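You operate a simulated robot arm through the tools that you are given. There is no shell and no other tool. Be economical: measure what you need, move in short steps, check, and stop when the job is done.

Carry out the task below with a simulated robot arm. There is one attempt and no reset: what you move stays moved.

JOB
Crimp lead four with its die, prove it at its chart load, and stand it in the good tray.
Fine: it stands ready in the crimp press; one stroke of each lever. Set down upright: what you pick out.

Only the result counts: the job must be done as asked and must still hold three seconds after the hand-in. Knocking over, shifting, dropping, spilling or breaking anything else fails it.

ROBOT AND FRAMES
A 6-joint arm with a two-finger parallel gripper, fixed in place. Base frame: the origin is at the foot of the arm, x ahead of it, y to its left, z up; the work surface is at about z = 852. Lengths are in mm, angles in rad, forces in N, time in s.
With the tool pointing down near the work surface it reaches from about 180 to 760 mm from the base axis. Its first joint turns from -2.897 to 2.897 rad. Payload 3.91 kg.
The TCP is the grasp point between the finger pads, 30 mm short of the fingertips. In the tool frame z runs along the fingers and y along their closing line. Largest opening 110 mm; finger width 20, thickness 10; the body of the gripper, 48 by 112 mm, starts 55 mm behind the TCP.
Orientation is that of the tool frame in the base frame, as a unit quaternion [x, y, z, w]. With the fingers straight down and closing along the base's y, the tool's x points along the base's -x, its y along +y and its z along -z.

CONTROLS
- The arm moves only by the tool send_rows. Its argument "deltas" is a list of rows, each a list of 7 numbers: the opening, from 0 (shut) to 1 (fully open), then the shift along the tool's x, y, z in units of 40 mm (1.0 is 40 mm), then the turn, a rotation vector about the tool's x, y, z in units of 8 degrees (1.0 is 8 degrees). In form: [[jaw, dx, dy, dz, wx, wy, wz], ...]. A call has 1 to 10 rows; each row shifts and turns the commanded pose from where the row before left it, along the tool's axes as they then stand. A call with a number of a shift or a turn outside -1 to 1 is refused whole. Rows are played at 5 a second. More than 50 mm and 0.15 rad between two rows, or a gripper value outside its range, and nothing of the call is played. A pose out of reach is approached as far as the arm can. The call stops where the force on the tool passes 90 N (or 10 N more than at its start, if that is more) or the arm is blocked; 0.2 s more then pass. The fingers move at their own pace (about 45 mm/s each) and stop on an object; they squeeze with about 37 N. The grip force told is the motor's: it shows also when the fingers shut on nothing. Time passes only in rows, and 0.2 s behind the last, so rows that do not move let the fingers close. The reply holds the time, the measured pose of the TCP, the force on the tool along the base axes, the opening and the grip force, in the units named above and with some noise, with the torque about the TCP (base axes, N m) and any sound that the robot's microphone picked up, and new pictures: "show" is both (left out), scene, wrist or none.
- Cameras (640 x 400 px; columns grow to the right, rows downward): "scene" is fixed at [222.1, 499.6, 1591.1]; the picture's right is [-0.95, -0.31, 0.00], its down [-0.21, 0.64, -0.73] and it looks along [0.23, -0.70, -0.68] (base axes); focal length 313 px, centre (320, 200). "wrist" rides on the gripper at [71, 22, -107] in the tool frame; the picture's right is [-0.29, 0.96, 0.00], its down [-0.76, -0.23, -0.61] and it looks along [-0.58, -0.18, 0.79] (tool axes); focal length 243 px, centre (320, 200).
- raise_lower(by): slides the trunk up (or, below 0, down) by that many mm; the arm rides with it, the base frame stays. It gives what a move gives, with no picture.
- probe_pixels(camera, pixels): for up to 12 pixels [column, row] of the newest picture of that camera ("zoom" is the newest enlarged one), the place [x, y, z] in the base frame of the surface seen there, good to about 3 mm. It takes no simulated time.
- zoom(camera, box): a new picture of the part [left, top, right, bottom] of that camera's present view, enlarged. It takes no simulated time.
- sign_off(): hands the job in; it is judged then, once.

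Go step by step. Measure first, check grasps and placings, and put right what went wrong. The budget is 80 turns and 200 pictures, counting those below and the enlarged ones. Unless the task says otherwise, let go and move clear before handing in, and close with one line.

The tools are called after "Emit:" as name(argument=value, ...) on one line, values as JSON. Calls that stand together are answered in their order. send_rows: Moves the arm, as the interface text tells. Its arguments: {"type":"object","properties":{"deltas":{"type":"array","items":{"type":"array","items":{"type":"number"}}},"show":{"type":"string","enum":["both","scene","wrist","none"]}},"required":["deltas"]} The other tools are called the same way: raise_lower (by) slides the trunk up or down; probe_pixels (camera, pixels) gives the place of the surface under pixels of a picture; zoom (camera, box) takes an enlarged picture of a part of a camera's view; sign_off () hands the job in.

At the start:

```text
t: 0.0
position: [359.8, -54.6, 1245.4]
orientation: [0.0, 1.0, 0.0, 0.0]
contact_force: [-0.1, 0.5, -0.1]
wrist_torque: [0.04, -0.02, -0.02]
finger_gap: 109.9
finger_force: 0.1
trunk travel left (down, up): [-525.0, 65.0]
```

scene: 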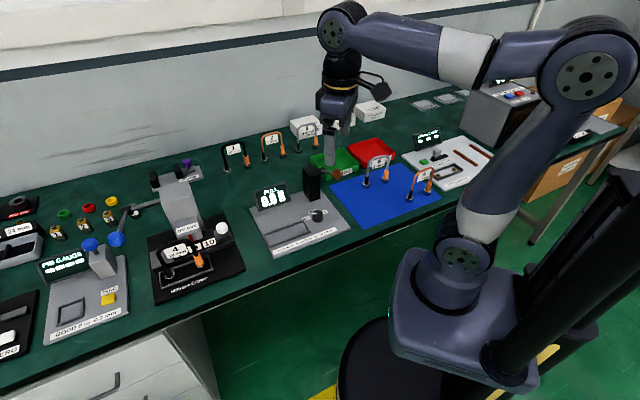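
wrist: 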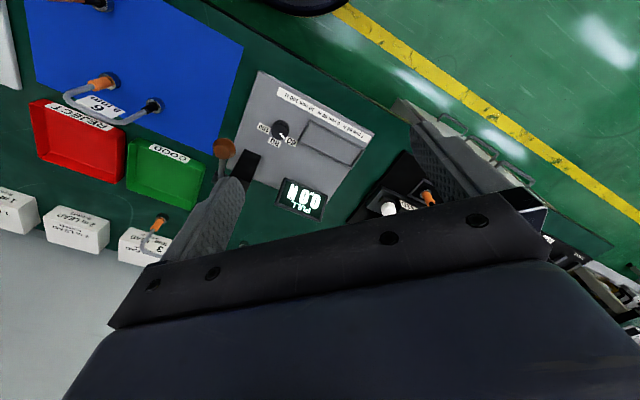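

The scene shows a crimp press (about 185,240), a pull tester (about 300,215), trays at 335,160 (green) and 372,150 (red), and leads. I'll zoom in to read the labels.

Emit:
zoom(camera="scene", box=[130, 150, 260, 310])

Emit:
zoom(camera="scene", box=[240, 140, 360, 260])

Emit:
zoom(camera="scene", box=[0, 180, 140, 360])

Emit:
zoom(camera="scene", box=[320, 90, 500, 210])

Emit:
zoom(camera="scene", box=[210, 90, 400, 190])

```text
2.50 times, centred on (195, 230) of scene
```

zoom: 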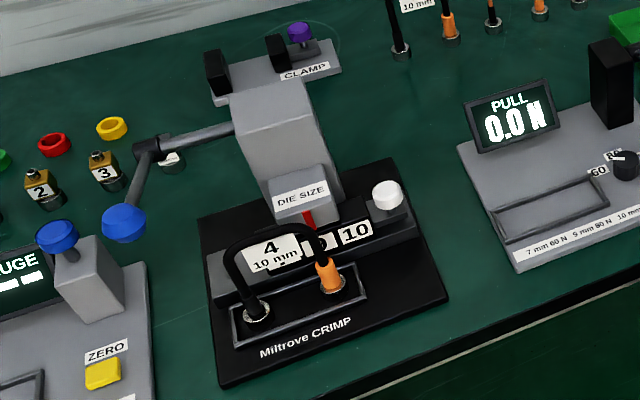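

```text
3.33 times, centred on (300, 200) of scene
```

zoom: 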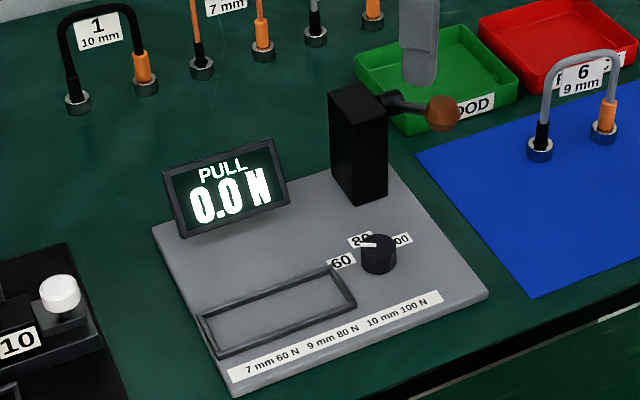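

```text
2.22 times, centred on (70, 270) of scene
```

zoom: 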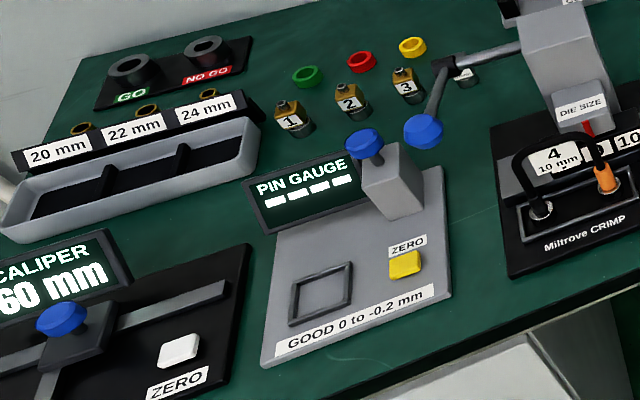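

```text
3.33 times, centred on (410, 150) of scene
```

zoom: 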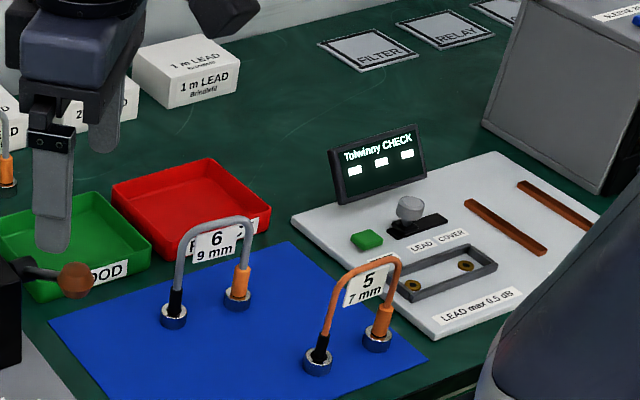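

```text
3.37 times, centred on (305, 140) of scene
```

zoom: 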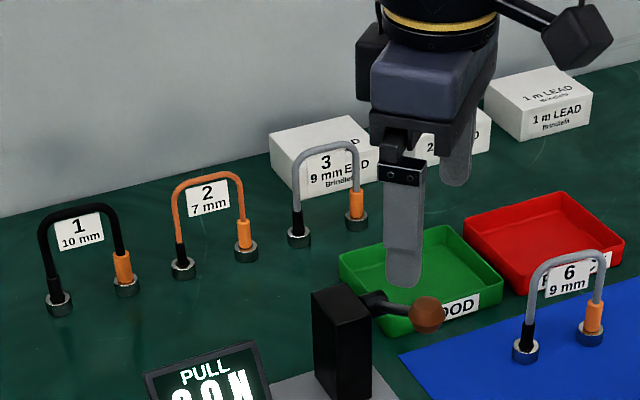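

Lead 4 is 10 mm, so it needs die 10 and 100 N. I'll take tighter zooms of the press die slide and the tester knob.

Emit:
zoom(camera="scene", box=[165, 215, 245, 265])

Emit:
probe_pixels(camera="zoom", pixels=[[457, 75], [440, 150], [355, 160], [280, 60], [260, 130], [85, 165], [425, 240], [230, 380], [150, 200], [520, 200], [280, 20], [360, 120]])

Emit:
zoom(camera="scene", box=[290, 200, 340, 232])

Emit:
probe_pixels(camera="scene", pixels=[[118, 240], [137, 213], [160, 207], [180, 190], [200, 222], [187, 248], [207, 231], [222, 228], [173, 250], [199, 262], [166, 278], [205, 266]])

Emit:
probe_pixels(camera="scene", pixels=[[316, 215], [308, 220], [327, 173], [312, 170], [313, 195], [271, 240], [306, 234], [280, 252], [302, 225], [344, 162], [325, 165], [310, 213]])

```text
8.00 times, centred on (205, 240) of scene
```

zoom: 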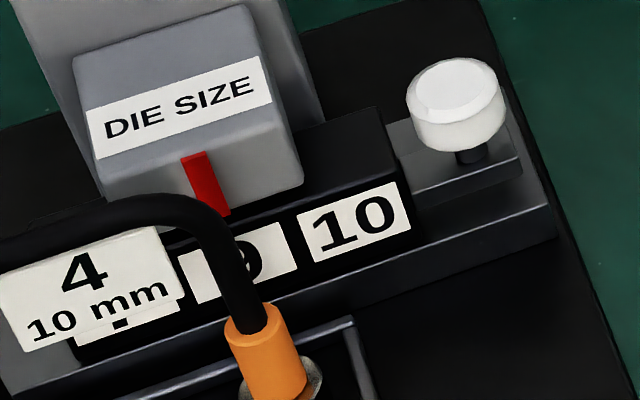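

```text
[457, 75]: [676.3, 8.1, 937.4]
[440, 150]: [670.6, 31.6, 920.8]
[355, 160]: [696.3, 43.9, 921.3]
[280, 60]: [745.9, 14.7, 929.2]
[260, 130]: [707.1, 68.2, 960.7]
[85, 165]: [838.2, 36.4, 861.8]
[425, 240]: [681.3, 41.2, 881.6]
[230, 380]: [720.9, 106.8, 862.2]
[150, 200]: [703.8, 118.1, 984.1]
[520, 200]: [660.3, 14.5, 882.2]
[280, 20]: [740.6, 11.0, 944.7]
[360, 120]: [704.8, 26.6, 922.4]
```

```text
12.50 times, centred on (315, 216) of scene
```

zoom: 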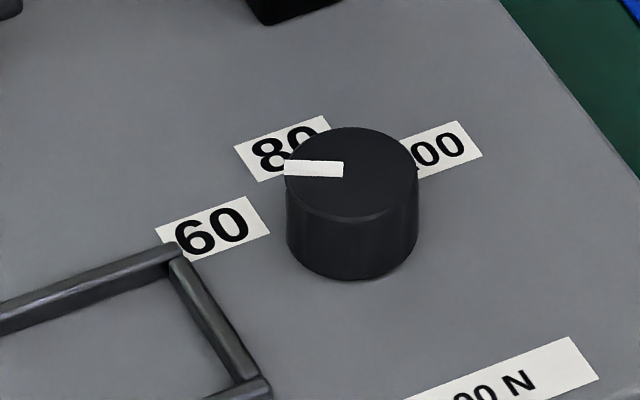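

```text
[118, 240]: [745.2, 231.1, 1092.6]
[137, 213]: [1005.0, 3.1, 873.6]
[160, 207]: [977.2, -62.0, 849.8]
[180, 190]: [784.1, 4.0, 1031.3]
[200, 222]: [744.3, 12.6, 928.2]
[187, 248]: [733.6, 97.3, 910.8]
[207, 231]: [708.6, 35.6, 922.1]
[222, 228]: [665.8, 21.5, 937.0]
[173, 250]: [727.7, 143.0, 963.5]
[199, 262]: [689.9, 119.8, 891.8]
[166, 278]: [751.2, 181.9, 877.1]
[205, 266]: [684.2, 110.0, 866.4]
```

```text
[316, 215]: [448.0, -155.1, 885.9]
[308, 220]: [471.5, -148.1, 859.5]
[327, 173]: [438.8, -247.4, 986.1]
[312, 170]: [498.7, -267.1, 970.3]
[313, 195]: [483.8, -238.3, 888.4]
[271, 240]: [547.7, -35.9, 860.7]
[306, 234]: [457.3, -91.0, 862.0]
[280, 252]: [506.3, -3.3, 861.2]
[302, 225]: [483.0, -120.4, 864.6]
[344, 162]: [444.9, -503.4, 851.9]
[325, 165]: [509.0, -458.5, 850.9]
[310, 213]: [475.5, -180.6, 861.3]
```

The red pointer seems to sit over 9, and the knob points at 80. I'll probe more geometry: die labels, knob and tester labels.

Emit:
zoom(camera="scene", box=[165, 215, 245, 265])

Emit:
probe_pixels(camera="zoom", pixels=[[320, 255], [395, 222], [285, 265], [205, 290], [90, 350], [195, 165], [222, 205], [455, 85], [415, 110], [500, 110], [470, 155], [170, 320]])

Emit:
zoom(camera="scene", box=[290, 200, 340, 232])

Emit:
probe_pixels(camera="zoom", pixels=[[212, 230], [260, 155], [440, 150], [350, 135], [350, 205], [295, 170], [410, 170], [320, 168], [350, 270], [350, 170], [340, 168], [300, 168]])

Emit:
zoom(camera="scene", box=[95, 180, 175, 260])

```text
8.00 times, centred on (205, 240) of scene
```

zoom: 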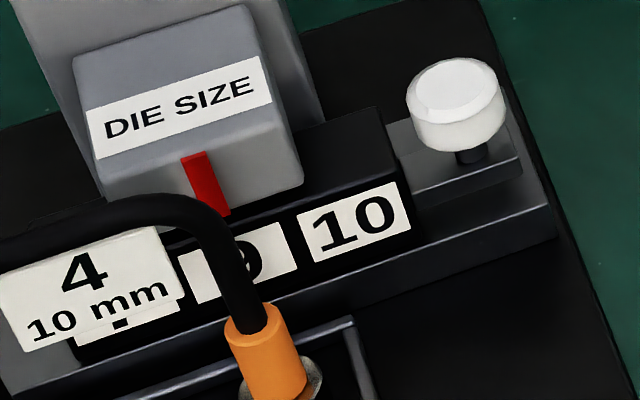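

```text
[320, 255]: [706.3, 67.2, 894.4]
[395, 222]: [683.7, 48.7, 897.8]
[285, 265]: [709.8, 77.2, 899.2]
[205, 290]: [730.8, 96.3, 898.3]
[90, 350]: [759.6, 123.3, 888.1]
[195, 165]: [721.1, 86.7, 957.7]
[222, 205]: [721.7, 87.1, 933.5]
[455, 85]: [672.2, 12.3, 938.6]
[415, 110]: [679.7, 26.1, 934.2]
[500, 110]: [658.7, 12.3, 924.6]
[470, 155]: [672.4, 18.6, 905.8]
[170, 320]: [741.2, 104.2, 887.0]
```

```text
12.50 times, centred on (315, 216) of scene
```

zoom: 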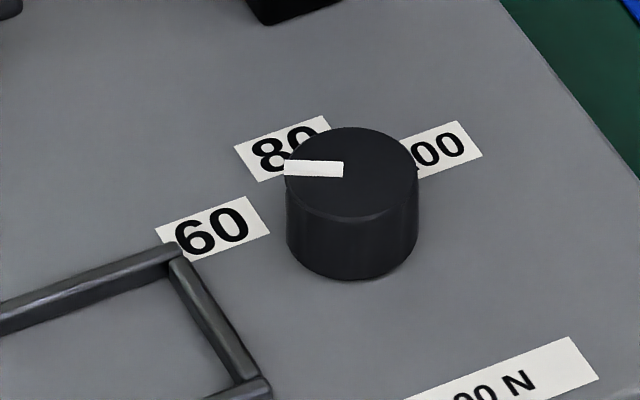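

```text
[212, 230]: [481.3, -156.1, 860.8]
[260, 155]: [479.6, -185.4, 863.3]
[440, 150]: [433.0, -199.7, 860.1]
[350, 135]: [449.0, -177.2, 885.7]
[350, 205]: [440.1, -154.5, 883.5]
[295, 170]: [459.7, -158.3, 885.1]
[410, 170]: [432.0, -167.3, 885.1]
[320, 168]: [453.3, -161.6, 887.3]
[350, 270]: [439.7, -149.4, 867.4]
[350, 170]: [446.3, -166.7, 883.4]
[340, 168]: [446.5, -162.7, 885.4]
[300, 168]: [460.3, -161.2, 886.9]
```

```text
5.00 times, centred on (135, 220) of scene
```

zoom: 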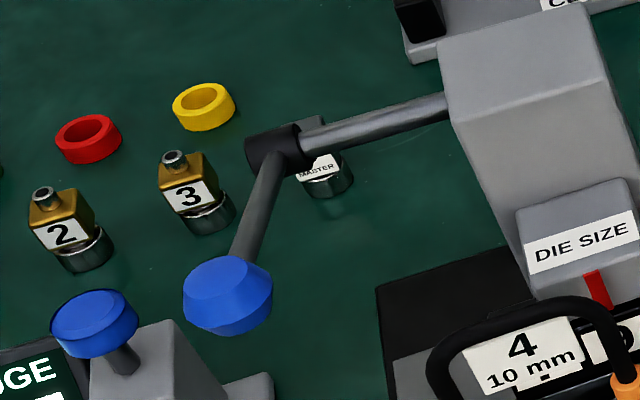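

The pointer may actually be at 60 given the parallax. I'll zoom the wrist view, which shows the tester from above.

Emit:
zoom(camera="wrist", box=[210, 60, 390, 230])

Emit:
probe_pixels(camera="wrist", pixels=[[224, 148], [243, 165], [281, 128], [262, 127], [274, 143], [291, 141], [308, 125], [360, 145], [322, 155], [150, 170], [130, 185], [165, 195]])

Emit:
zoom(camera="wrist", box=[340, 140, 460, 220])

```text
2.35 times, centred on (300, 145) of wrist
```

zoom: 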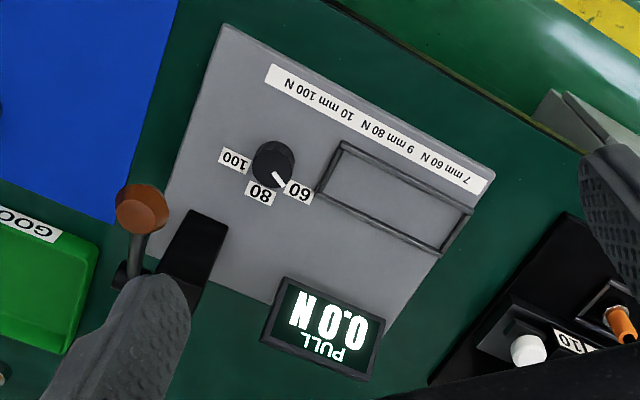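

```text
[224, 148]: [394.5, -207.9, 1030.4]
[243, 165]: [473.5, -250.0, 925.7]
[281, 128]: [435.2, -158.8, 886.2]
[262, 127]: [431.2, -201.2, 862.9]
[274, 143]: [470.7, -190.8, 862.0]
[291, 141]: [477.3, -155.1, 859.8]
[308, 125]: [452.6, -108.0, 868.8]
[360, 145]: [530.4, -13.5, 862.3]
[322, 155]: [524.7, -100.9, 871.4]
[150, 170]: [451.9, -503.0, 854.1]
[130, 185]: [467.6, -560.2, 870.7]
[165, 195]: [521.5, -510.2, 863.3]
```

```text
5.00 times, centred on (400, 180) of wrist
```

zoom: 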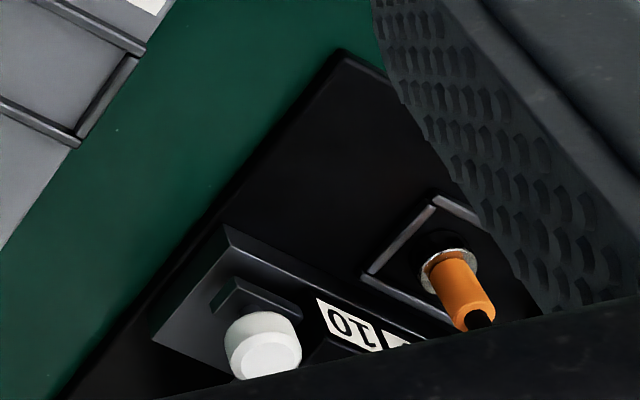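

The wrist view confirms the pointer is at 60. It must turn clockwise to 100. I'll probe the tester lever ball, press lever, head and tray to plan clearances.

Emit:
probe_pixels(camera="scene", pixels=[[336, 174], [333, 172], [340, 172], [326, 170], [305, 178], [317, 184], [150, 210], [113, 240], [122, 236], [117, 246], [170, 202], [143, 228]])

Emit:
probe_pixels(camera="scene", pixels=[[164, 190], [193, 185], [205, 215], [172, 197], [178, 220], [190, 228], [175, 235], [197, 225], [180, 228], [204, 232], [320, 155], [350, 170]])

Emit:
probe_pixels(camera="wrist", pixels=[[222, 143], [228, 155], [218, 148], [232, 147], [225, 165], [135, 142], [204, 160], [200, 163], [130, 190], [190, 205], [180, 160], [160, 150]])

```text
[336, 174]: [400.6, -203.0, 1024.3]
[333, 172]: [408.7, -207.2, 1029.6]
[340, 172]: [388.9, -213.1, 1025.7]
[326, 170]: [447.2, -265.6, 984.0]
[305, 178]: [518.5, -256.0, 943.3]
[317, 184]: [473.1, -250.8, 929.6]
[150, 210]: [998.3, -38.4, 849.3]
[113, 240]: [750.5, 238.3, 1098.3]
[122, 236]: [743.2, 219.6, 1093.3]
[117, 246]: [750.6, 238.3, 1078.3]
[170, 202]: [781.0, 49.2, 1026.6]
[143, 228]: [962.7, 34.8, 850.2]
```

```text
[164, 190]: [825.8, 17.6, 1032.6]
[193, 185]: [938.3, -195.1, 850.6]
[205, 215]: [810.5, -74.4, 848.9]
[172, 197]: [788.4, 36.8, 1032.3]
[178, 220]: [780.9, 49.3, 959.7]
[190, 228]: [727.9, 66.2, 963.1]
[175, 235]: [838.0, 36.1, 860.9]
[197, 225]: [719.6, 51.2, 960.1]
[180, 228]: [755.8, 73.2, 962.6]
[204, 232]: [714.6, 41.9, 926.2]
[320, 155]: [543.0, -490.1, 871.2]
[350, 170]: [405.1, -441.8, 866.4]
```

```text
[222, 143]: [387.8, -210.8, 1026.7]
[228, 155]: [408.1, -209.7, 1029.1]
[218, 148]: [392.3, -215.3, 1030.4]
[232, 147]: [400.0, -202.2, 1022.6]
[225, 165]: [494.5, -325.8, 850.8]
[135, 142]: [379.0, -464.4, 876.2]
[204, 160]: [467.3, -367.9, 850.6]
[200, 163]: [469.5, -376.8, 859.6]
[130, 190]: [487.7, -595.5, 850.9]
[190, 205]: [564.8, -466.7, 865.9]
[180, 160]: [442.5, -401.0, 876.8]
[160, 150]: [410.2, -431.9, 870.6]
```

Ball centre is about (398,-212,1020). To keep the hand and camera clear of it, I'll approach the dial with yaw −90° (closing along base x). Rotating first.

Emit:
send_rows(deltas=[[1, 0, 0, 0, 0, 0, 1], [1, 0, 0, 0, 0, 0, 1], [1, 0, 0, 0, 0, 0, 1], [1, 0, 0, 0, 0, 0, 1], [1, 0, 0, 0, 0, 0, 1], [1, 0, 0, 0, 0, 0, 1], [1, 0, 0, 0, 0, 0, 1], [1, 0, 0, 0, 0, 0, 1], [1, 0, 0, 0, 0, 0, 1], [1, 0, 0, 0, 0, 0, 1]], show="none")

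Emit:
send_rows(deltas=[[0.5, 0, 0, 0, 0, 0, 1], [0.5, 0, 0, 0, 0, 0, 0.25], [0.5, -0.9, 0.7, 0.5, 0, 0, 0], [0.5, -0.9, 0.7, 0.5, 0, 0, 0], [0.5, -0.9, 0.7, 0.5, 0, 0, 0], [0.5, 0, 0, 1, 0, 0, 0], [0.5, 0, 0, 1, 0, 0, 0], [0.5, 0, 0, 1, 0, 0, 0], [0.5, 0, 0, 0, 0, 0, 0]], show="both")

```text
t: 2.2
position: [358.8, -54.7, 1246.2]
orientation: [0.644, 0.765, 0.0, 0.0]
contact_force: [0.1, 0.2, -0.3]
wrist_torque: [0.01, 0.04, 0.02]
finger_gap: 110.1
finger_force: 0.0
trunk travel left (down, up): [-525.0, 65.0]
```

```text
t: 4.2
position: [443.6, -162.4, 1063.9]
orientation: [0.706, 0.708, 0.0, 0.0]
contact_force: [-0.4, 0.6, 0.3]
wrist_torque: [0.03, -0.01, -0.01]
finger_gap: 54.7
finger_force: 0.1
trunk travel left (down, up): [-525.0, 65.0]
```

scene: 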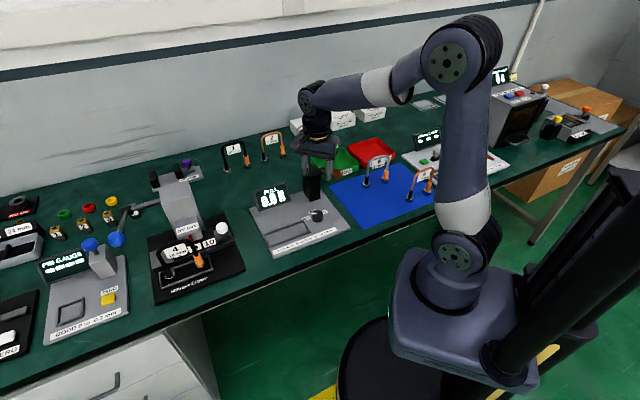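
wrist: 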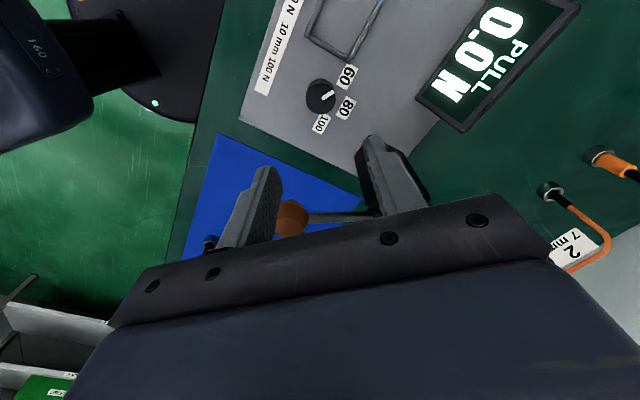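

Knob is at (320,97) in the wrist view. Probing for its centre.

Emit:
zoom(camera="wrist", box=[270, 50, 390, 150])

Emit:
probe_pixels(camera="wrist", pixels=[[321, 85], [310, 95], [332, 99], [320, 108], [321, 98], [347, 77], [345, 108], [321, 122], [291, 218], [285, 205], [300, 225], [331, 92]])

```text
4.00 times, centred on (330, 100) of wrist
```

zoom: 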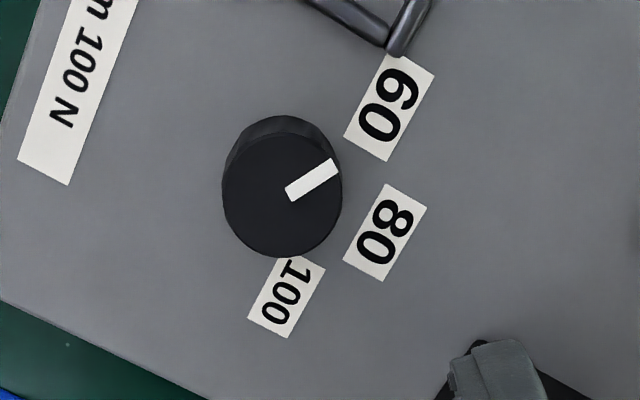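

```text
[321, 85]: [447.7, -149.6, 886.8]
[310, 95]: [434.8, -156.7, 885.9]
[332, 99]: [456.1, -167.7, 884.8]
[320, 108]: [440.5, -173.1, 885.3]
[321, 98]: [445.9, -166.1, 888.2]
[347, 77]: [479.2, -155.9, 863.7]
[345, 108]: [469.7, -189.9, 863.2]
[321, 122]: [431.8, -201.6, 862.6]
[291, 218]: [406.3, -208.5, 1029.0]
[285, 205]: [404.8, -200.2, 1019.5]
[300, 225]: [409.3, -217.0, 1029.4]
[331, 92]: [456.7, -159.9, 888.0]
```

Knob centre is about (445,−162), radius 13, and it needs about −118° in total. I'll do it as two 60° turns with a regrasp. Descending and closing now.

Emit:
send_rows(deltas=[[0.5, 0, 0.035, 0, 0, 0, 1], [0.5, 0, 0, 1, 0, 0, 0], [0.5, 0, 0, 1, 0, 0, 0], [0.5, 0, 0, 1, 0, 0, 0], [0.5, 0, 0, 0.6, 0, 0, 0], [0.5, 0, 0, 0.5, 0, 0, 0], [0.5, 0, 0, 0, 0, 0, 0]], show="wrist")

```text
t: 5.8
position: [444.0, -163.3, 900.7]
orientation: [0.755, 0.656, 0.0, 0.001]
contact_force: [1.3, -0.2, -0.1]
wrist_torque: [-0.04, 0.03, 0.0]
finger_gap: 55.0
finger_force: 0.0
trunk travel left (down, up): [-525.0, 65.0]
```

wrist: 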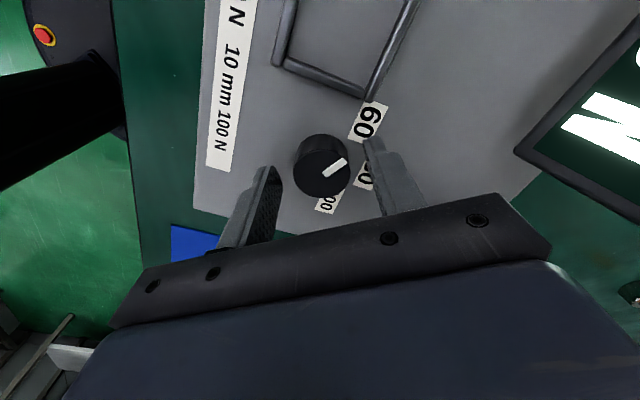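

The knob sits between the fingertips at (322,165). I'll close and turn 64°.

Emit:
send_rows(deltas=[[0.1, 0, 0, 0, 0, 0, 0], [0.1, 0, 0, 0, 0, 0, 0], [0.1, 0, 0, 0, 0, 0, 0], [0.1, 0, 0, 0, 0, 0, 0]], show="none")

Emit:
send_rows(deltas=[[0.1, 0, 0, 0, 0, 0, 1], [0.1, 0, 0, 0, 0, 0, 1], [0.1, 0, 0, 0, 0, 0, 1], [0.1, 0, 0, 0, 0, 0, 1], [0.1, 0, 0, 0, 0, 0, 1], [0.1, 0, 0, 0, 0, 0, 1], [0.1, 0, 0, 0, 0, 0, 1], [0.1, 0, 0, 0, 0, 0, 0.5]], show="wrist")

```text
t: 6.8
position: [444.0, -163.8, 902.3]
orientation: [0.755, 0.656, 0.0, 0.0]
contact_force: [5.4, -0.9, -0.5]
wrist_torque: [-0.11, 0.09, 0.04]
finger_gap: 33.2
finger_force: 45.8
trunk travel left (down, up): [-525.0, 65.0]
```

```text
t: 8.6
position: [445.5, -162.8, 900.3]
orientation: [0.982, 0.189, 0.0, 0.0]
contact_force: [4.3, -13.6, -4.9]
wrist_torque: [-0.89, 0.23, 0.05]
finger_gap: 33.2
finger_force: 45.1
trunk travel left (down, up): [-525.0, 65.0]
```

wrist: 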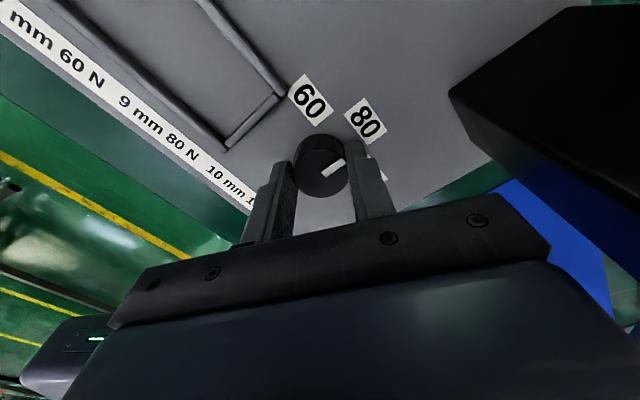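

The dial turned 60° with the hand and should now be at 80. I'll open, turn back 60°, regrasp and repeat.

Emit:
send_rows(deltas=[[0.5, 0, 0, 0, 0, 0, 0], [0.5, 0, 0, 0, 0, 0, 0], [0.5, 0, 0, 0, 0, 0, -1], [0.5, 0, 0, 0, 0, 0, -1], [0.5, 0, 0, 0, 0, 0, -1], [0.5, 0, 0, 0, 0, 0, -1], [0.5, 0, 0, 0, 0, 0, -1], [0.5, 0, 0, 0, 0, 0, -1], [0.5, 0, 0, 0, 0, 0, -1], [0.5, 0, 0, 0, 0, 0, -0.4]], show="wrist")

Emit:
send_rows(deltas=[[0.1, 0, 0, 0, 0, 0, 0], [0.1, 0, 0, 0, 0, 0, 0], [0.1, 0, 0, 0, 0, 0, 0], [0.1, 0, 0, 0, 0, 0, 0]], show="none")

Emit:
send_rows(deltas=[[0.1, 0, 0, 0, 0, 0, 1], [0.1, 0, 0, 0, 0, 0, 1], [0.1, 0, 0, 0, 0, 0, 1], [0.1, 0, 0, 0, 0, 0, 1], [0.1, 0, 0, 0, 0, 0, 1], [0.1, 0, 0, 0, 0, 0, 1], [0.1, 0, 0, 0, 0, 0, 1], [0.1, 0, 0, 0, 0, 0, 0.4]], show="wrist")

```text
t: 10.8
position: [445.5, -161.5, 902.3]
orientation: [0.759, 0.651, 0.0, 0.0]
contact_force: [0.3, -0.5, -0.2]
wrist_torque: [0.01, -0.03, -0.01]
finger_gap: 55.1
finger_force: 0.0
trunk travel left (down, up): [-525.0, 65.0]
```

wrist: 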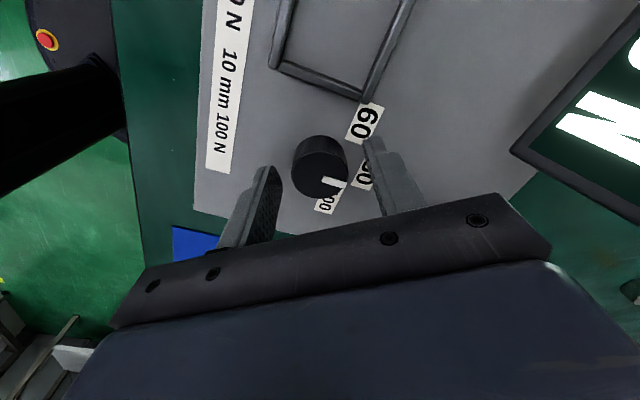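

```text
t: 11.8
position: [443.6, -161.6, 901.4]
orientation: [0.759, 0.651, 0.0, 0.0]
contact_force: [-7.2, 2.1, -0.7]
wrist_torque: [0.07, -0.03, -0.02]
finger_gap: 33.3
finger_force: 44.6
trunk travel left (down, up): [-525.0, 65.0]
```

```text
t: 13.6
position: [446.7, -163.5, 902.3]
orientation: [0.982, 0.191, 0.001, 0.001]
contact_force: [7.6, -4.5, 4.4]
wrist_torque: [0.04, 0.42, 0.53]
finger_gap: 33.3
finger_force: 45.0
trunk travel left (down, up): [-525.0, 65.0]
```

wrist: 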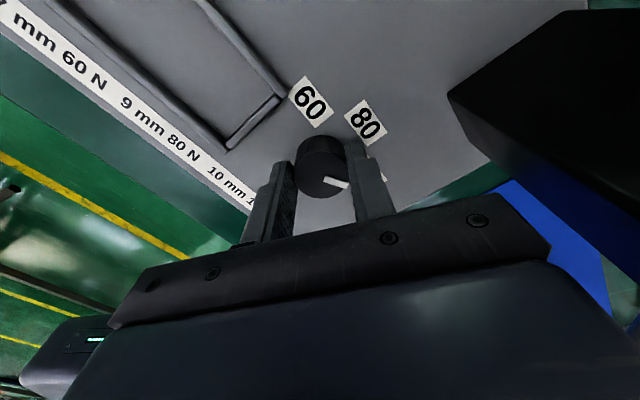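

Torque about z rose to 0.53, so it may have reached the end stop at 100. I'll release, rise and check.

Emit:
send_rows(deltas=[[0.5, 0, 0, 0, 0, 0, 0], [0.5, 0, 0, 0, 0, 0, 0], [0.5, 0, 0, -1, 0, 0, 0], [0.5, 0, 0, -1, 0, 0, 0], [0.5, 0, 0, -1, 0, 0, 0], [0.5, 0, 0, -1, 0, 0, -1], [0.5, 0, 0, -1, 0, 0, -1], [0.5, 0, 0, 0, 0, 0, -1], [0.5, 0, 0, 0, 0, 0, -1], [0.5, 0, 0, 0, 0, 0, -1]], show="wrist")

Emit:
zoom(camera="scene", box=[290, 200, 340, 232])

```text
t: 15.8
position: [444.4, -162.6, 1101.3]
orientation: [0.857, 0.515, 0.0, 0.0]
contact_force: [-0.6, -0.3, -0.7]
wrist_torque: [-0.01, 0.0, -0.03]
finger_gap: 55.1
finger_force: 0.1
trunk travel left (down, up): [-525.0, 65.0]
```

wrist: 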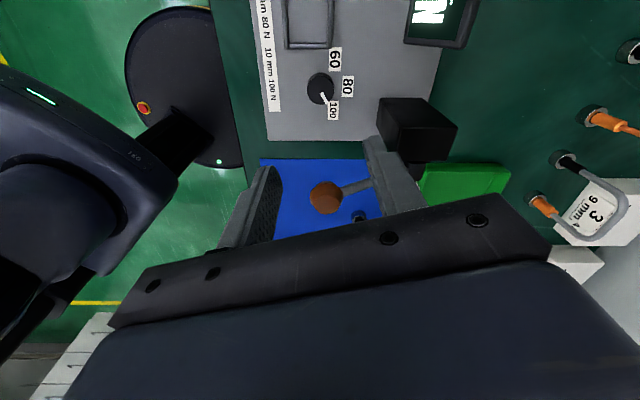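

```text
12.50 times, centred on (315, 216) of scene
```

zoom: 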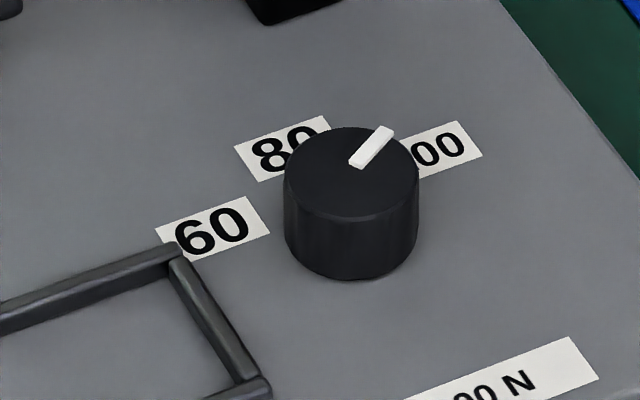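

Check the pointer in an enlarged wrist view.

Emit:
zoom(camera="wrist", box=[290, 40, 370, 130])

Emit:
probe_pixels(camera="zoom", pixels=[[240, 185], [275, 250], [250, 160], [380, 310], [205, 190], [300, 190]])

```text
4.44 times, centred on (330, 85) of wrist
```

zoom: 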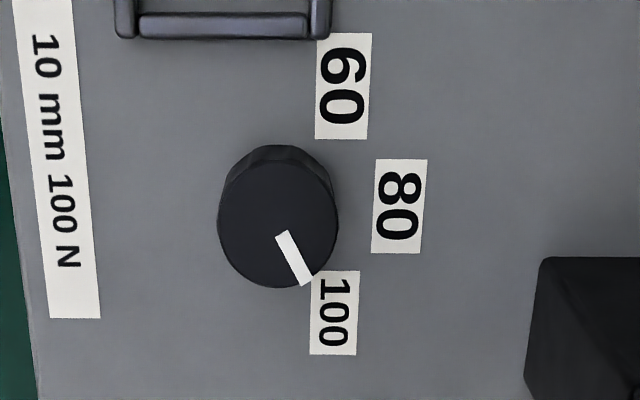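

```text
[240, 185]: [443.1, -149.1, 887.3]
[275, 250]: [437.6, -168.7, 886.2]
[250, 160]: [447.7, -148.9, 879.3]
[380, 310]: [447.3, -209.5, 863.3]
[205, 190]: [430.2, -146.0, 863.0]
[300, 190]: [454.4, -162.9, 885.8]
```

The dial is at 100. Next is the press die slide: I'll turn to yaw −50° (closing along the slide) and move above the white knob.

Emit:
send_rows(deltas=[[0.5, 0, 0, 0, 0, 0, -1], [0.5, 0, 0, 0, 0, 0, -1], [0.5, 0, 0, 0, 0, 0, -1], [0.5, 0, 0, 0, 0, 0, -1], [0.5, 0, 0, 0, 0, 0, -1], [0.5, 0, 0, 0, 0, 0, -1], [0.5, 0, 0, 0, 0, 0, -1], [0.5, 0, 0, 0, 0, 0, -1], [0.5, 0, 0, 0, 0, 0, -0.5]], show="none")

Emit:
send_rows(deltas=[[0.5, 0, 0.9, 0, 0, 0, 0], [0.5, 0, 0.9, 0, 0, 0, 0], [0.5, 0, 0.9, 0, 0, 0, 0], [0.5, 0, 0.9, 0, 0, 0, 0], [0.5, 0, 0.9, 0, 0, 0, 0], [0.5, 0, 0.9, 0, 0, 0, 0], [0.5, -0.2, 0.9, 0, 0, 0, 0], [0.5, 0, 0.8, 0, 0, 0, 0], [0.5, 0, 0, 0, 0, 0, 0]], show="both")

```text
t: 17.8
position: [446.1, -161.9, 1102.4]
orientation: [0.422, 0.907, 0.0, 0.0]
contact_force: [0.1, 0.2, 0.2]
wrist_torque: [0.0, 0.0, -0.01]
finger_gap: 55.0
finger_force: 0.1
trunk travel left (down, up): [-525.0, 65.0]
```

```text
t: 19.8
position: [668.3, 14.2, 1102.5]
orientation: [0.423, 0.906, 0.001, 0.001]
contact_force: [0.4, -0.1, 0.1]
wrist_torque: [-0.03, 0.0, 0.02]
finger_gap: 55.1
finger_force: 0.2
trunk travel left (down, up): [-525.0, 65.0]
```

scene: 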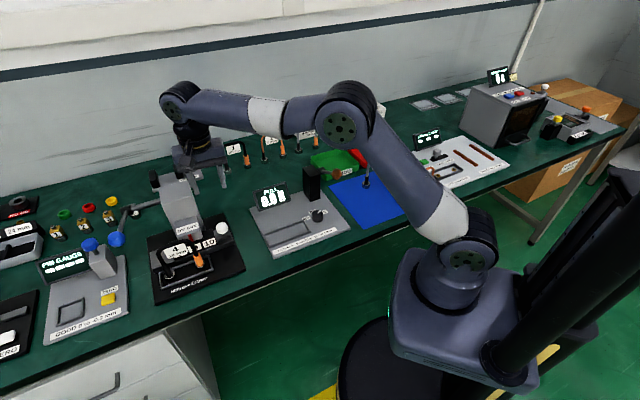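
wrist: 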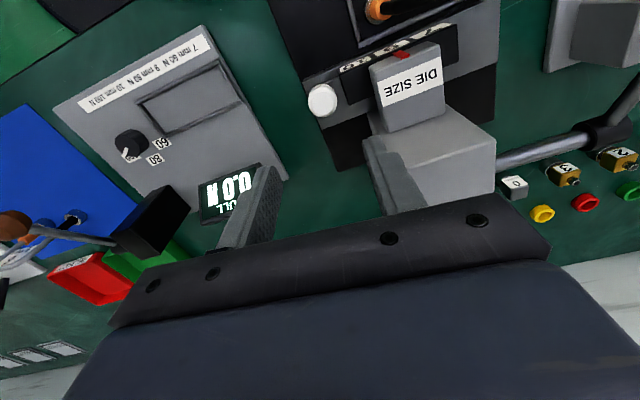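

The wrist view shows the white knob at (322,100), the labels and the DIE SIZE box. I'll zoom and probe them.

Emit:
zoom(camera="wrist", box=[290, 0, 500, 140])

Emit:
probe_pixels(camera="zoom", pixels=[[98, 303], [65, 310], [132, 300], [98, 265], [98, 340], [205, 205], [260, 190], [305, 172], [360, 145], [340, 250], [338, 170], [470, 115]])

Emit:
probe_pixels(camera="wrist", pixels=[[372, 68], [440, 45], [445, 100], [385, 130], [405, 170], [490, 150], [440, 140], [500, 160], [590, 140], [600, 135], [390, 185], [493, 200]])

```text
2.86 times, centred on (395, 70) of wrist
```

zoom: 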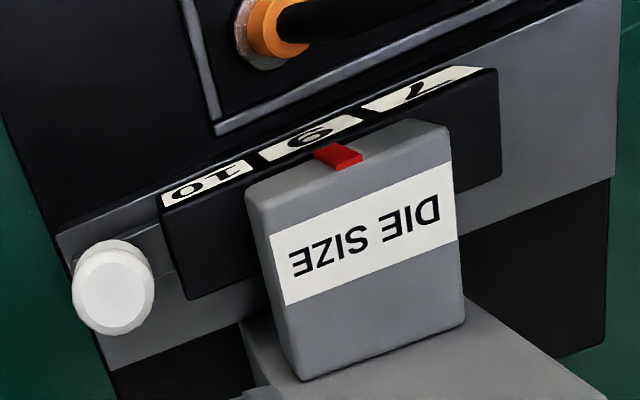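

```text
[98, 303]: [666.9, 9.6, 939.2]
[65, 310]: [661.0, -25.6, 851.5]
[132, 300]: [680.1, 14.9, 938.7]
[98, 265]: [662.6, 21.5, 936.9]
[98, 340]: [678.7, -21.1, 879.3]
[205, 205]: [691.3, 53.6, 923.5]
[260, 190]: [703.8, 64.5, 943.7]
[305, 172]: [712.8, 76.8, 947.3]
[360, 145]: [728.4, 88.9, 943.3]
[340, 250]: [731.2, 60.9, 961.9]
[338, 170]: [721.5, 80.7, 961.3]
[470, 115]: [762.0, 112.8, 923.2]
```

```text
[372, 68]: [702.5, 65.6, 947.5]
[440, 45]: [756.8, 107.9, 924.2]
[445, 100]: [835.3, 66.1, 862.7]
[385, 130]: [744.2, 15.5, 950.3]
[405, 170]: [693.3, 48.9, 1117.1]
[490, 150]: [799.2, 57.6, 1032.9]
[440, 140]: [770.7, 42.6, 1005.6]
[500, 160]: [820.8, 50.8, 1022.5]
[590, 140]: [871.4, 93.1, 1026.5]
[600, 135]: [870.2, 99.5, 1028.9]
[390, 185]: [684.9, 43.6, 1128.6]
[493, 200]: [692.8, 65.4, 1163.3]
```

The dies run 10/9/7 with the pointer at 9, pitch about 38 mm, so the slide must go +u (toward the box). There is no room for a finger on the box side, so I'll push with closed fingers from the outer side. Positioning there first.

Emit:
send_rows(deltas=[[0, 0, -1, 0, 0, 0, 0], [0, 0, -0.05, 1, 0, 0, 0], [0, 0, 0, 1, 0, 0, 0], [0, 0, 0, 1, 0, 0, 0], [0, 0, 0, 0.76, 0, 0, 0], [0, 0, 0, 0, 0, 0, 0]], show="both")

Emit:
zoom(camera="scene", box=[165, 195, 255, 265])

```text
t: 21.2
position: [635.9, -13.4, 950.9]
orientation: [0.423, 0.906, 0.0, 0.0]
contact_force: [0.5, -0.2, -0.2]
wrist_torque: [0.0, 0.01, 0.0]
finger_gap: 0.0
finger_force: 37.6
trunk travel left (down, up): [-525.0, 65.0]
```

scene: 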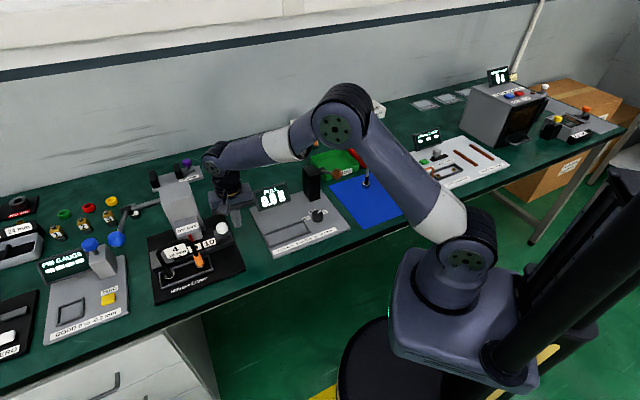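
wrist: 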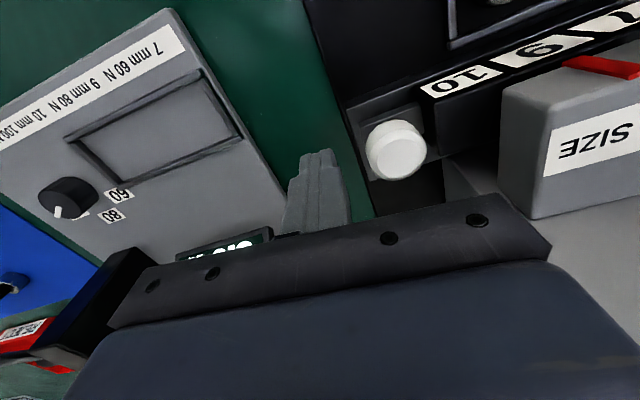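

```text
5.71 times, centred on (210, 230) of scene
```

zoom: 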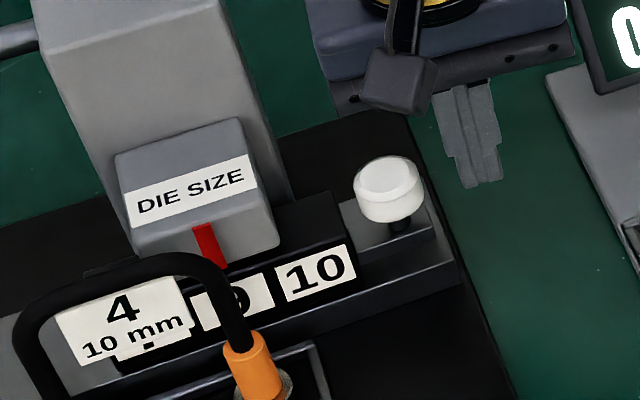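

Fingertips are at (320,155) with the knob at (397,150). I'll recheck the knob centre from this closer view.

Emit:
probe_pixels(camera="wrist", pixels=[[397, 155], [372, 158], [424, 150], [395, 135], [400, 176], [320, 165], [456, 84]])

```text
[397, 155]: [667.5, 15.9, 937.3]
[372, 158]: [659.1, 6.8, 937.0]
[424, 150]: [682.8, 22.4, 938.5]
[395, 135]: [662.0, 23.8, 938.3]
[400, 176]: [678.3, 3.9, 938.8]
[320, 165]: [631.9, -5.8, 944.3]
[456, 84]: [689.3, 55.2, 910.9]
```

Contact is expected after about 20 mm, then 38 mm of push. I'll go 48 mm first and look.

Emit:
send_rows(deltas=[[0, 0, 0.3, 0, 0, 0, 0], [0, 0, 0.3, 0, 0, 0, 0], [0, 0, 0.3, 0, 0, 0, 0], [0, 0, 0.3, 0, 0, 0, 0], [0, 0, 0, 0, 0, 0, 0]], show="wrist")

Emit:
zoom(camera="scene", box=[165, 195, 255, 265])

```text
t: 22.4
position: [673.1, 18.3, 950.3]
orientation: [0.423, 0.906, 0.0, 0.0]
contact_force: [-1.1, -0.4, 0.2]
wrist_torque: [0.0, 0.0, 0.02]
finger_gap: 0.0
finger_force: 36.5
trunk travel left (down, up): [-525.0, 65.0]
```

wrist: 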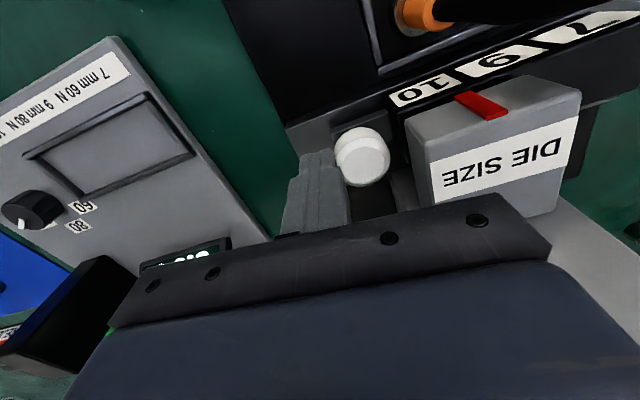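

```text
5.71 times, centred on (210, 230) of scene
```

zoom: 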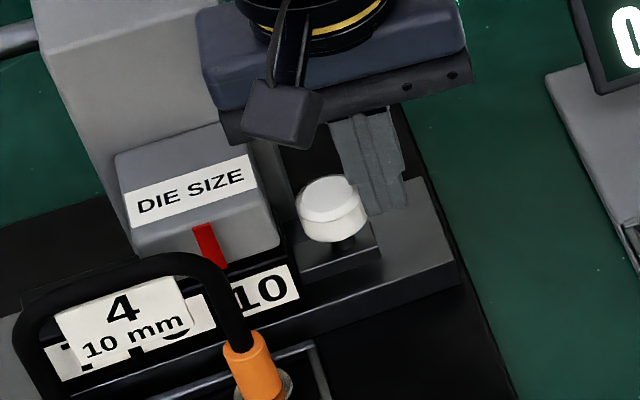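

The slide moved about 27 mm, with 10 now part way. Pushing another 10 mm.

Emit:
send_rows(deltas=[[0, 0, 0.13, 0, 0, 0, 0], [0, 0, 0.12, 0, 0, 0, 0], [0, 0, 0, 0, 0, 0, 0]], show="wrist")

Emit:
zoom(camera="wrist", box=[300, 40, 540, 190])

Emit:
zoom(camera="scene", box=[165, 195, 255, 265])

```text
t: 23.2
position: [679.5, 24.3, 952.4]
orientation: [0.423, 0.906, -0.001, 0.0]
contact_force: [0.4, -0.2, -0.4]
wrist_torque: [0.0, -0.01, 0.0]
finger_gap: 0.1
finger_force: 37.1
trunk travel left (down, up): [-525.0, 65.0]
```

wrist: 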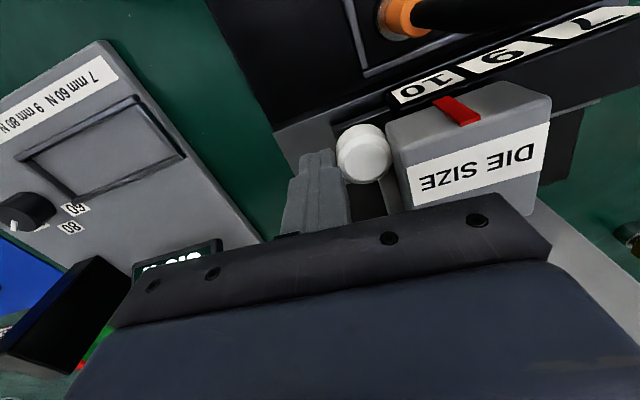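

```text
2.67 times, centred on (420, 115) of wrist
```

zoom: 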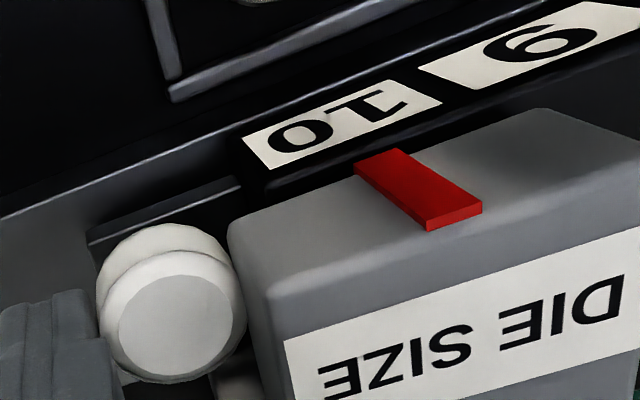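

```text
5.71 times, centred on (210, 230) of scene
```

zoom: 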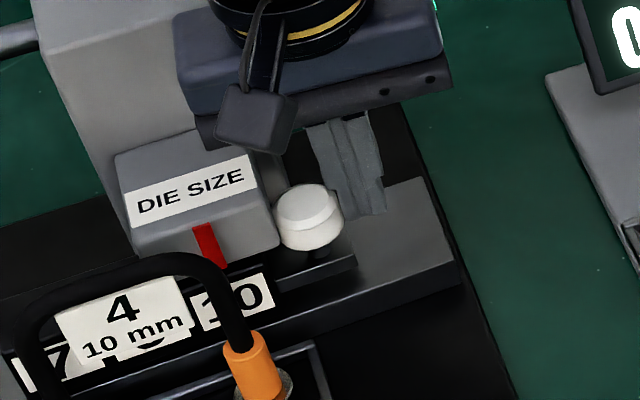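

Die 10 now sits under the pointer. I'll back the fingers off, lift, and measure the press lever and the arm's shoulder height for reach planning.

Emit:
send_rows(deltas=[[0, 0, -0.4, 0, 0, 0, 0], [0, 0, 0, -1, 0, 0, 0], [0, 0, 0, -1, 0, 0, 0], [0, 0, 0, -1, 0, 0, 0], [0, 0, 0, -1, 0, 0, 0], [0, 0, 0, 0, 0, 0, 0]], show="both")

Emit:
probe_pixels(camera="scene", pixels=[[126, 209], [130, 207], [122, 212], [122, 225], [119, 231], [117, 234], [112, 236], [121, 242], [113, 245], [117, 240], [468, 252], [345, 118]])

Emit:
zoom(camera="scene", box=[95, 180, 175, 260])

Emit:
zoom(camera="scene", box=[165, 215, 245, 265])

```text
t: 24.6
position: [665.7, 15.5, 1109.8]
orientation: [0.423, 0.906, 0.0, 0.0]
contact_force: [-0.4, -0.6, 0.6]
wrist_torque: [0.0, -0.02, -0.02]
finger_gap: 0.1
finger_force: 37.3
trunk travel left (down, up): [-525.0, 65.0]
```

scene: 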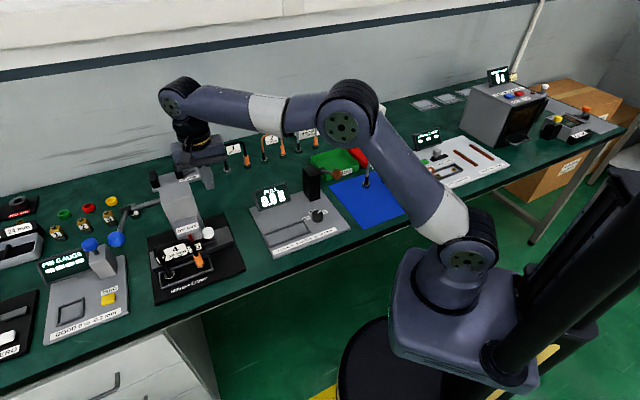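
wrist: 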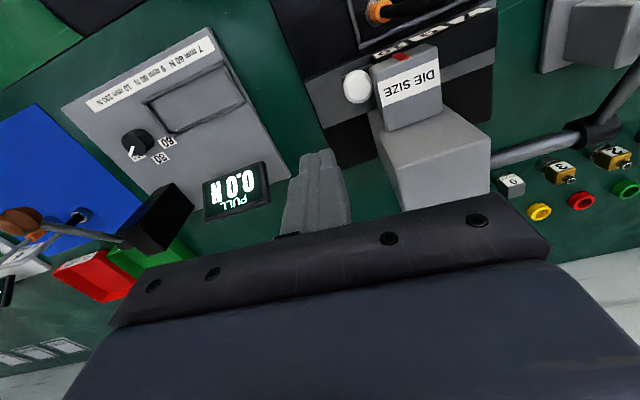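

```text
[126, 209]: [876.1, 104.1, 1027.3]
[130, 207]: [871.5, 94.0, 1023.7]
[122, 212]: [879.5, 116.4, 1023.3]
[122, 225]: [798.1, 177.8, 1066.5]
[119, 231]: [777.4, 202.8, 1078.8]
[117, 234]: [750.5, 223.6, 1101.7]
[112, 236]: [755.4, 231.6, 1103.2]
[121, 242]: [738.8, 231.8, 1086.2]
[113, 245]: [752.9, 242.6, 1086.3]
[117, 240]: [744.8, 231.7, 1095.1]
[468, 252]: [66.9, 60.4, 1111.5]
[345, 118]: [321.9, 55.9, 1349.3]
```

```text
5.00 times, centred on (135, 220) of scene
```

zoom: 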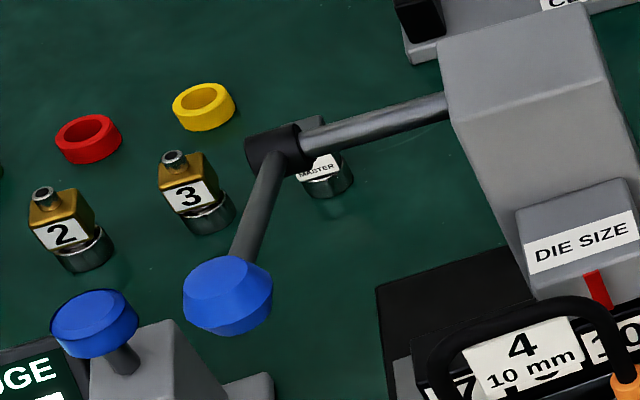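

```text
8.00 times, centred on (205, 240) of scene
```

zoom: 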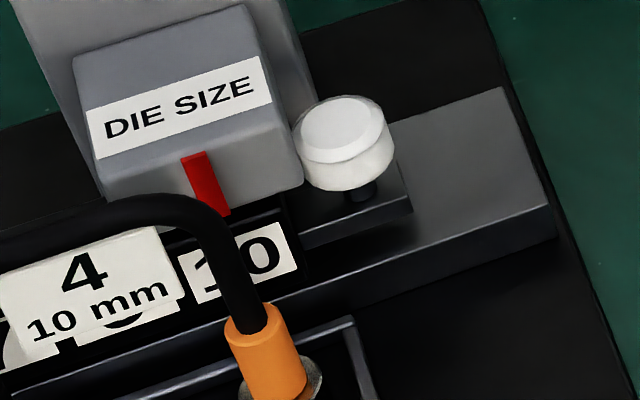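

The 10 label is exactly at the pointer. The lever ball centre is about (760,223,1083), pivot about (877,110,1015). I'll yaw to −80°, move left-front at z≈1180, then tilt 40° outward to reach it.

Emit:
send_rows(deltas=[[0, 0, 0, -1, 0, 0, 1], [0, 0, 0, -0.75, 0, 0, 1], [0, 0, 0, 0, 0, 0, 1], [0, 0, 0, 0, 0, 0, 0.75], [0, 0.95, 0.343, 0, 0, 0, 0], [0, 0.95, 0.343, 0, 0, 0, 0], [0, 0.95, 0.343, 0, 0, 0, 0], [0, 0.95, 0.343, 0, 0, 0, 0], [0, 0.95, 0.343, 0, 0, 0, 0], [0, 0, 0, 0, 0, 0, 0]], show="none")

Emit:
send_rows(deltas=[[0, 0, 0, 0, -1, 0, 0], [0, 0, 0, 0, -1, 0, 0], [0, 0, 0, 0, -1, 0, 0], [0, 0, 0, 0, -1, 0, 0], [0, 0, 0, 0, -1, 0, 0], [0, 0, 0, 0, 0, 0, 0]], show="both")

```text
t: 26.8
position: [655.5, 198.9, 1179.2]
orientation: [0.643, 0.766, 0.0, 0.0]
contact_force: [-0.8, 0.4, -0.4]
wrist_torque: [-0.01, -0.02, -0.01]
finger_gap: 0.2
finger_force: 37.1
out of reach, approached as far as the arm can: row 7, 8, 9
trunk travel left (down, up): [-525.0, 65.0]
```

```text
t: 28.2
position: [655.1, 199.2, 1180.6]
orientation: [0.604, 0.719, 0.263, 0.22]
contact_force: [0.2, -0.6, -0.7]
wrist_torque: [-0.02, 0.03, -0.01]
finger_gap: 0.2
finger_force: 36.7
trunk travel left (down, up): [-525.0, 65.0]
```

scene: 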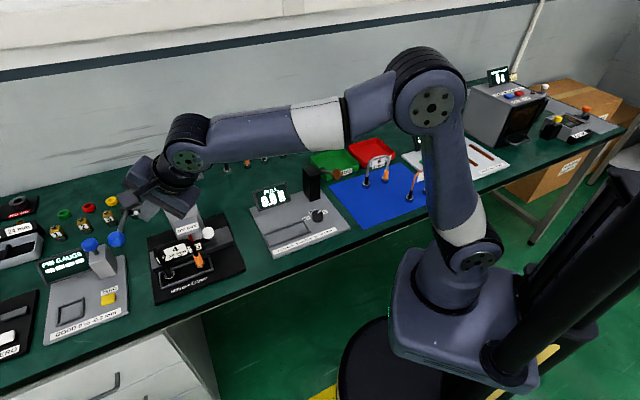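
wrist: 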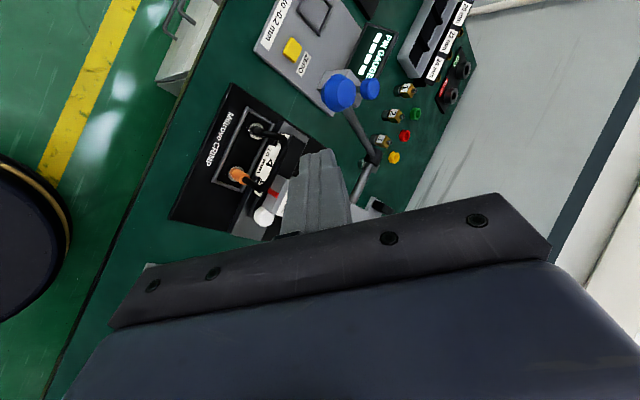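

The tilt worked; the ball shows at (338,92). I'll probe it from this view.

Emit:
probe_pixels(camera="wrist", pixels=[[338, 92], [338, 78], [338, 106], [324, 92], [352, 92], [345, 100], [356, 125], [371, 157], [330, 105], [370, 88]])

Emit:
zoom(camera="wrist", box=[280, 50, 420, 210])

```text
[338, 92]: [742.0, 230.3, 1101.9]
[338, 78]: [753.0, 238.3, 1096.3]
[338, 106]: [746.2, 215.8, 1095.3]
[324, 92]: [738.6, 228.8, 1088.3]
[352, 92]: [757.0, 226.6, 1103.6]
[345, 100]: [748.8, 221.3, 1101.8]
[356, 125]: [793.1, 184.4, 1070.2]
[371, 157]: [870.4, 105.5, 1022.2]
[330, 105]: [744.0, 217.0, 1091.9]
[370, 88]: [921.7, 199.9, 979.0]
```

```text
2.50 times, centred on (350, 130) of wrist
```

zoom: 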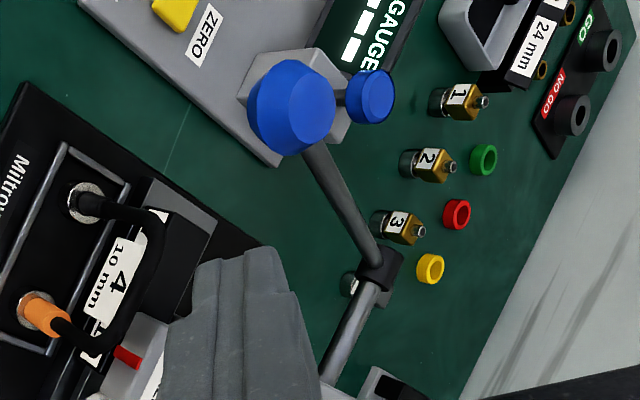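

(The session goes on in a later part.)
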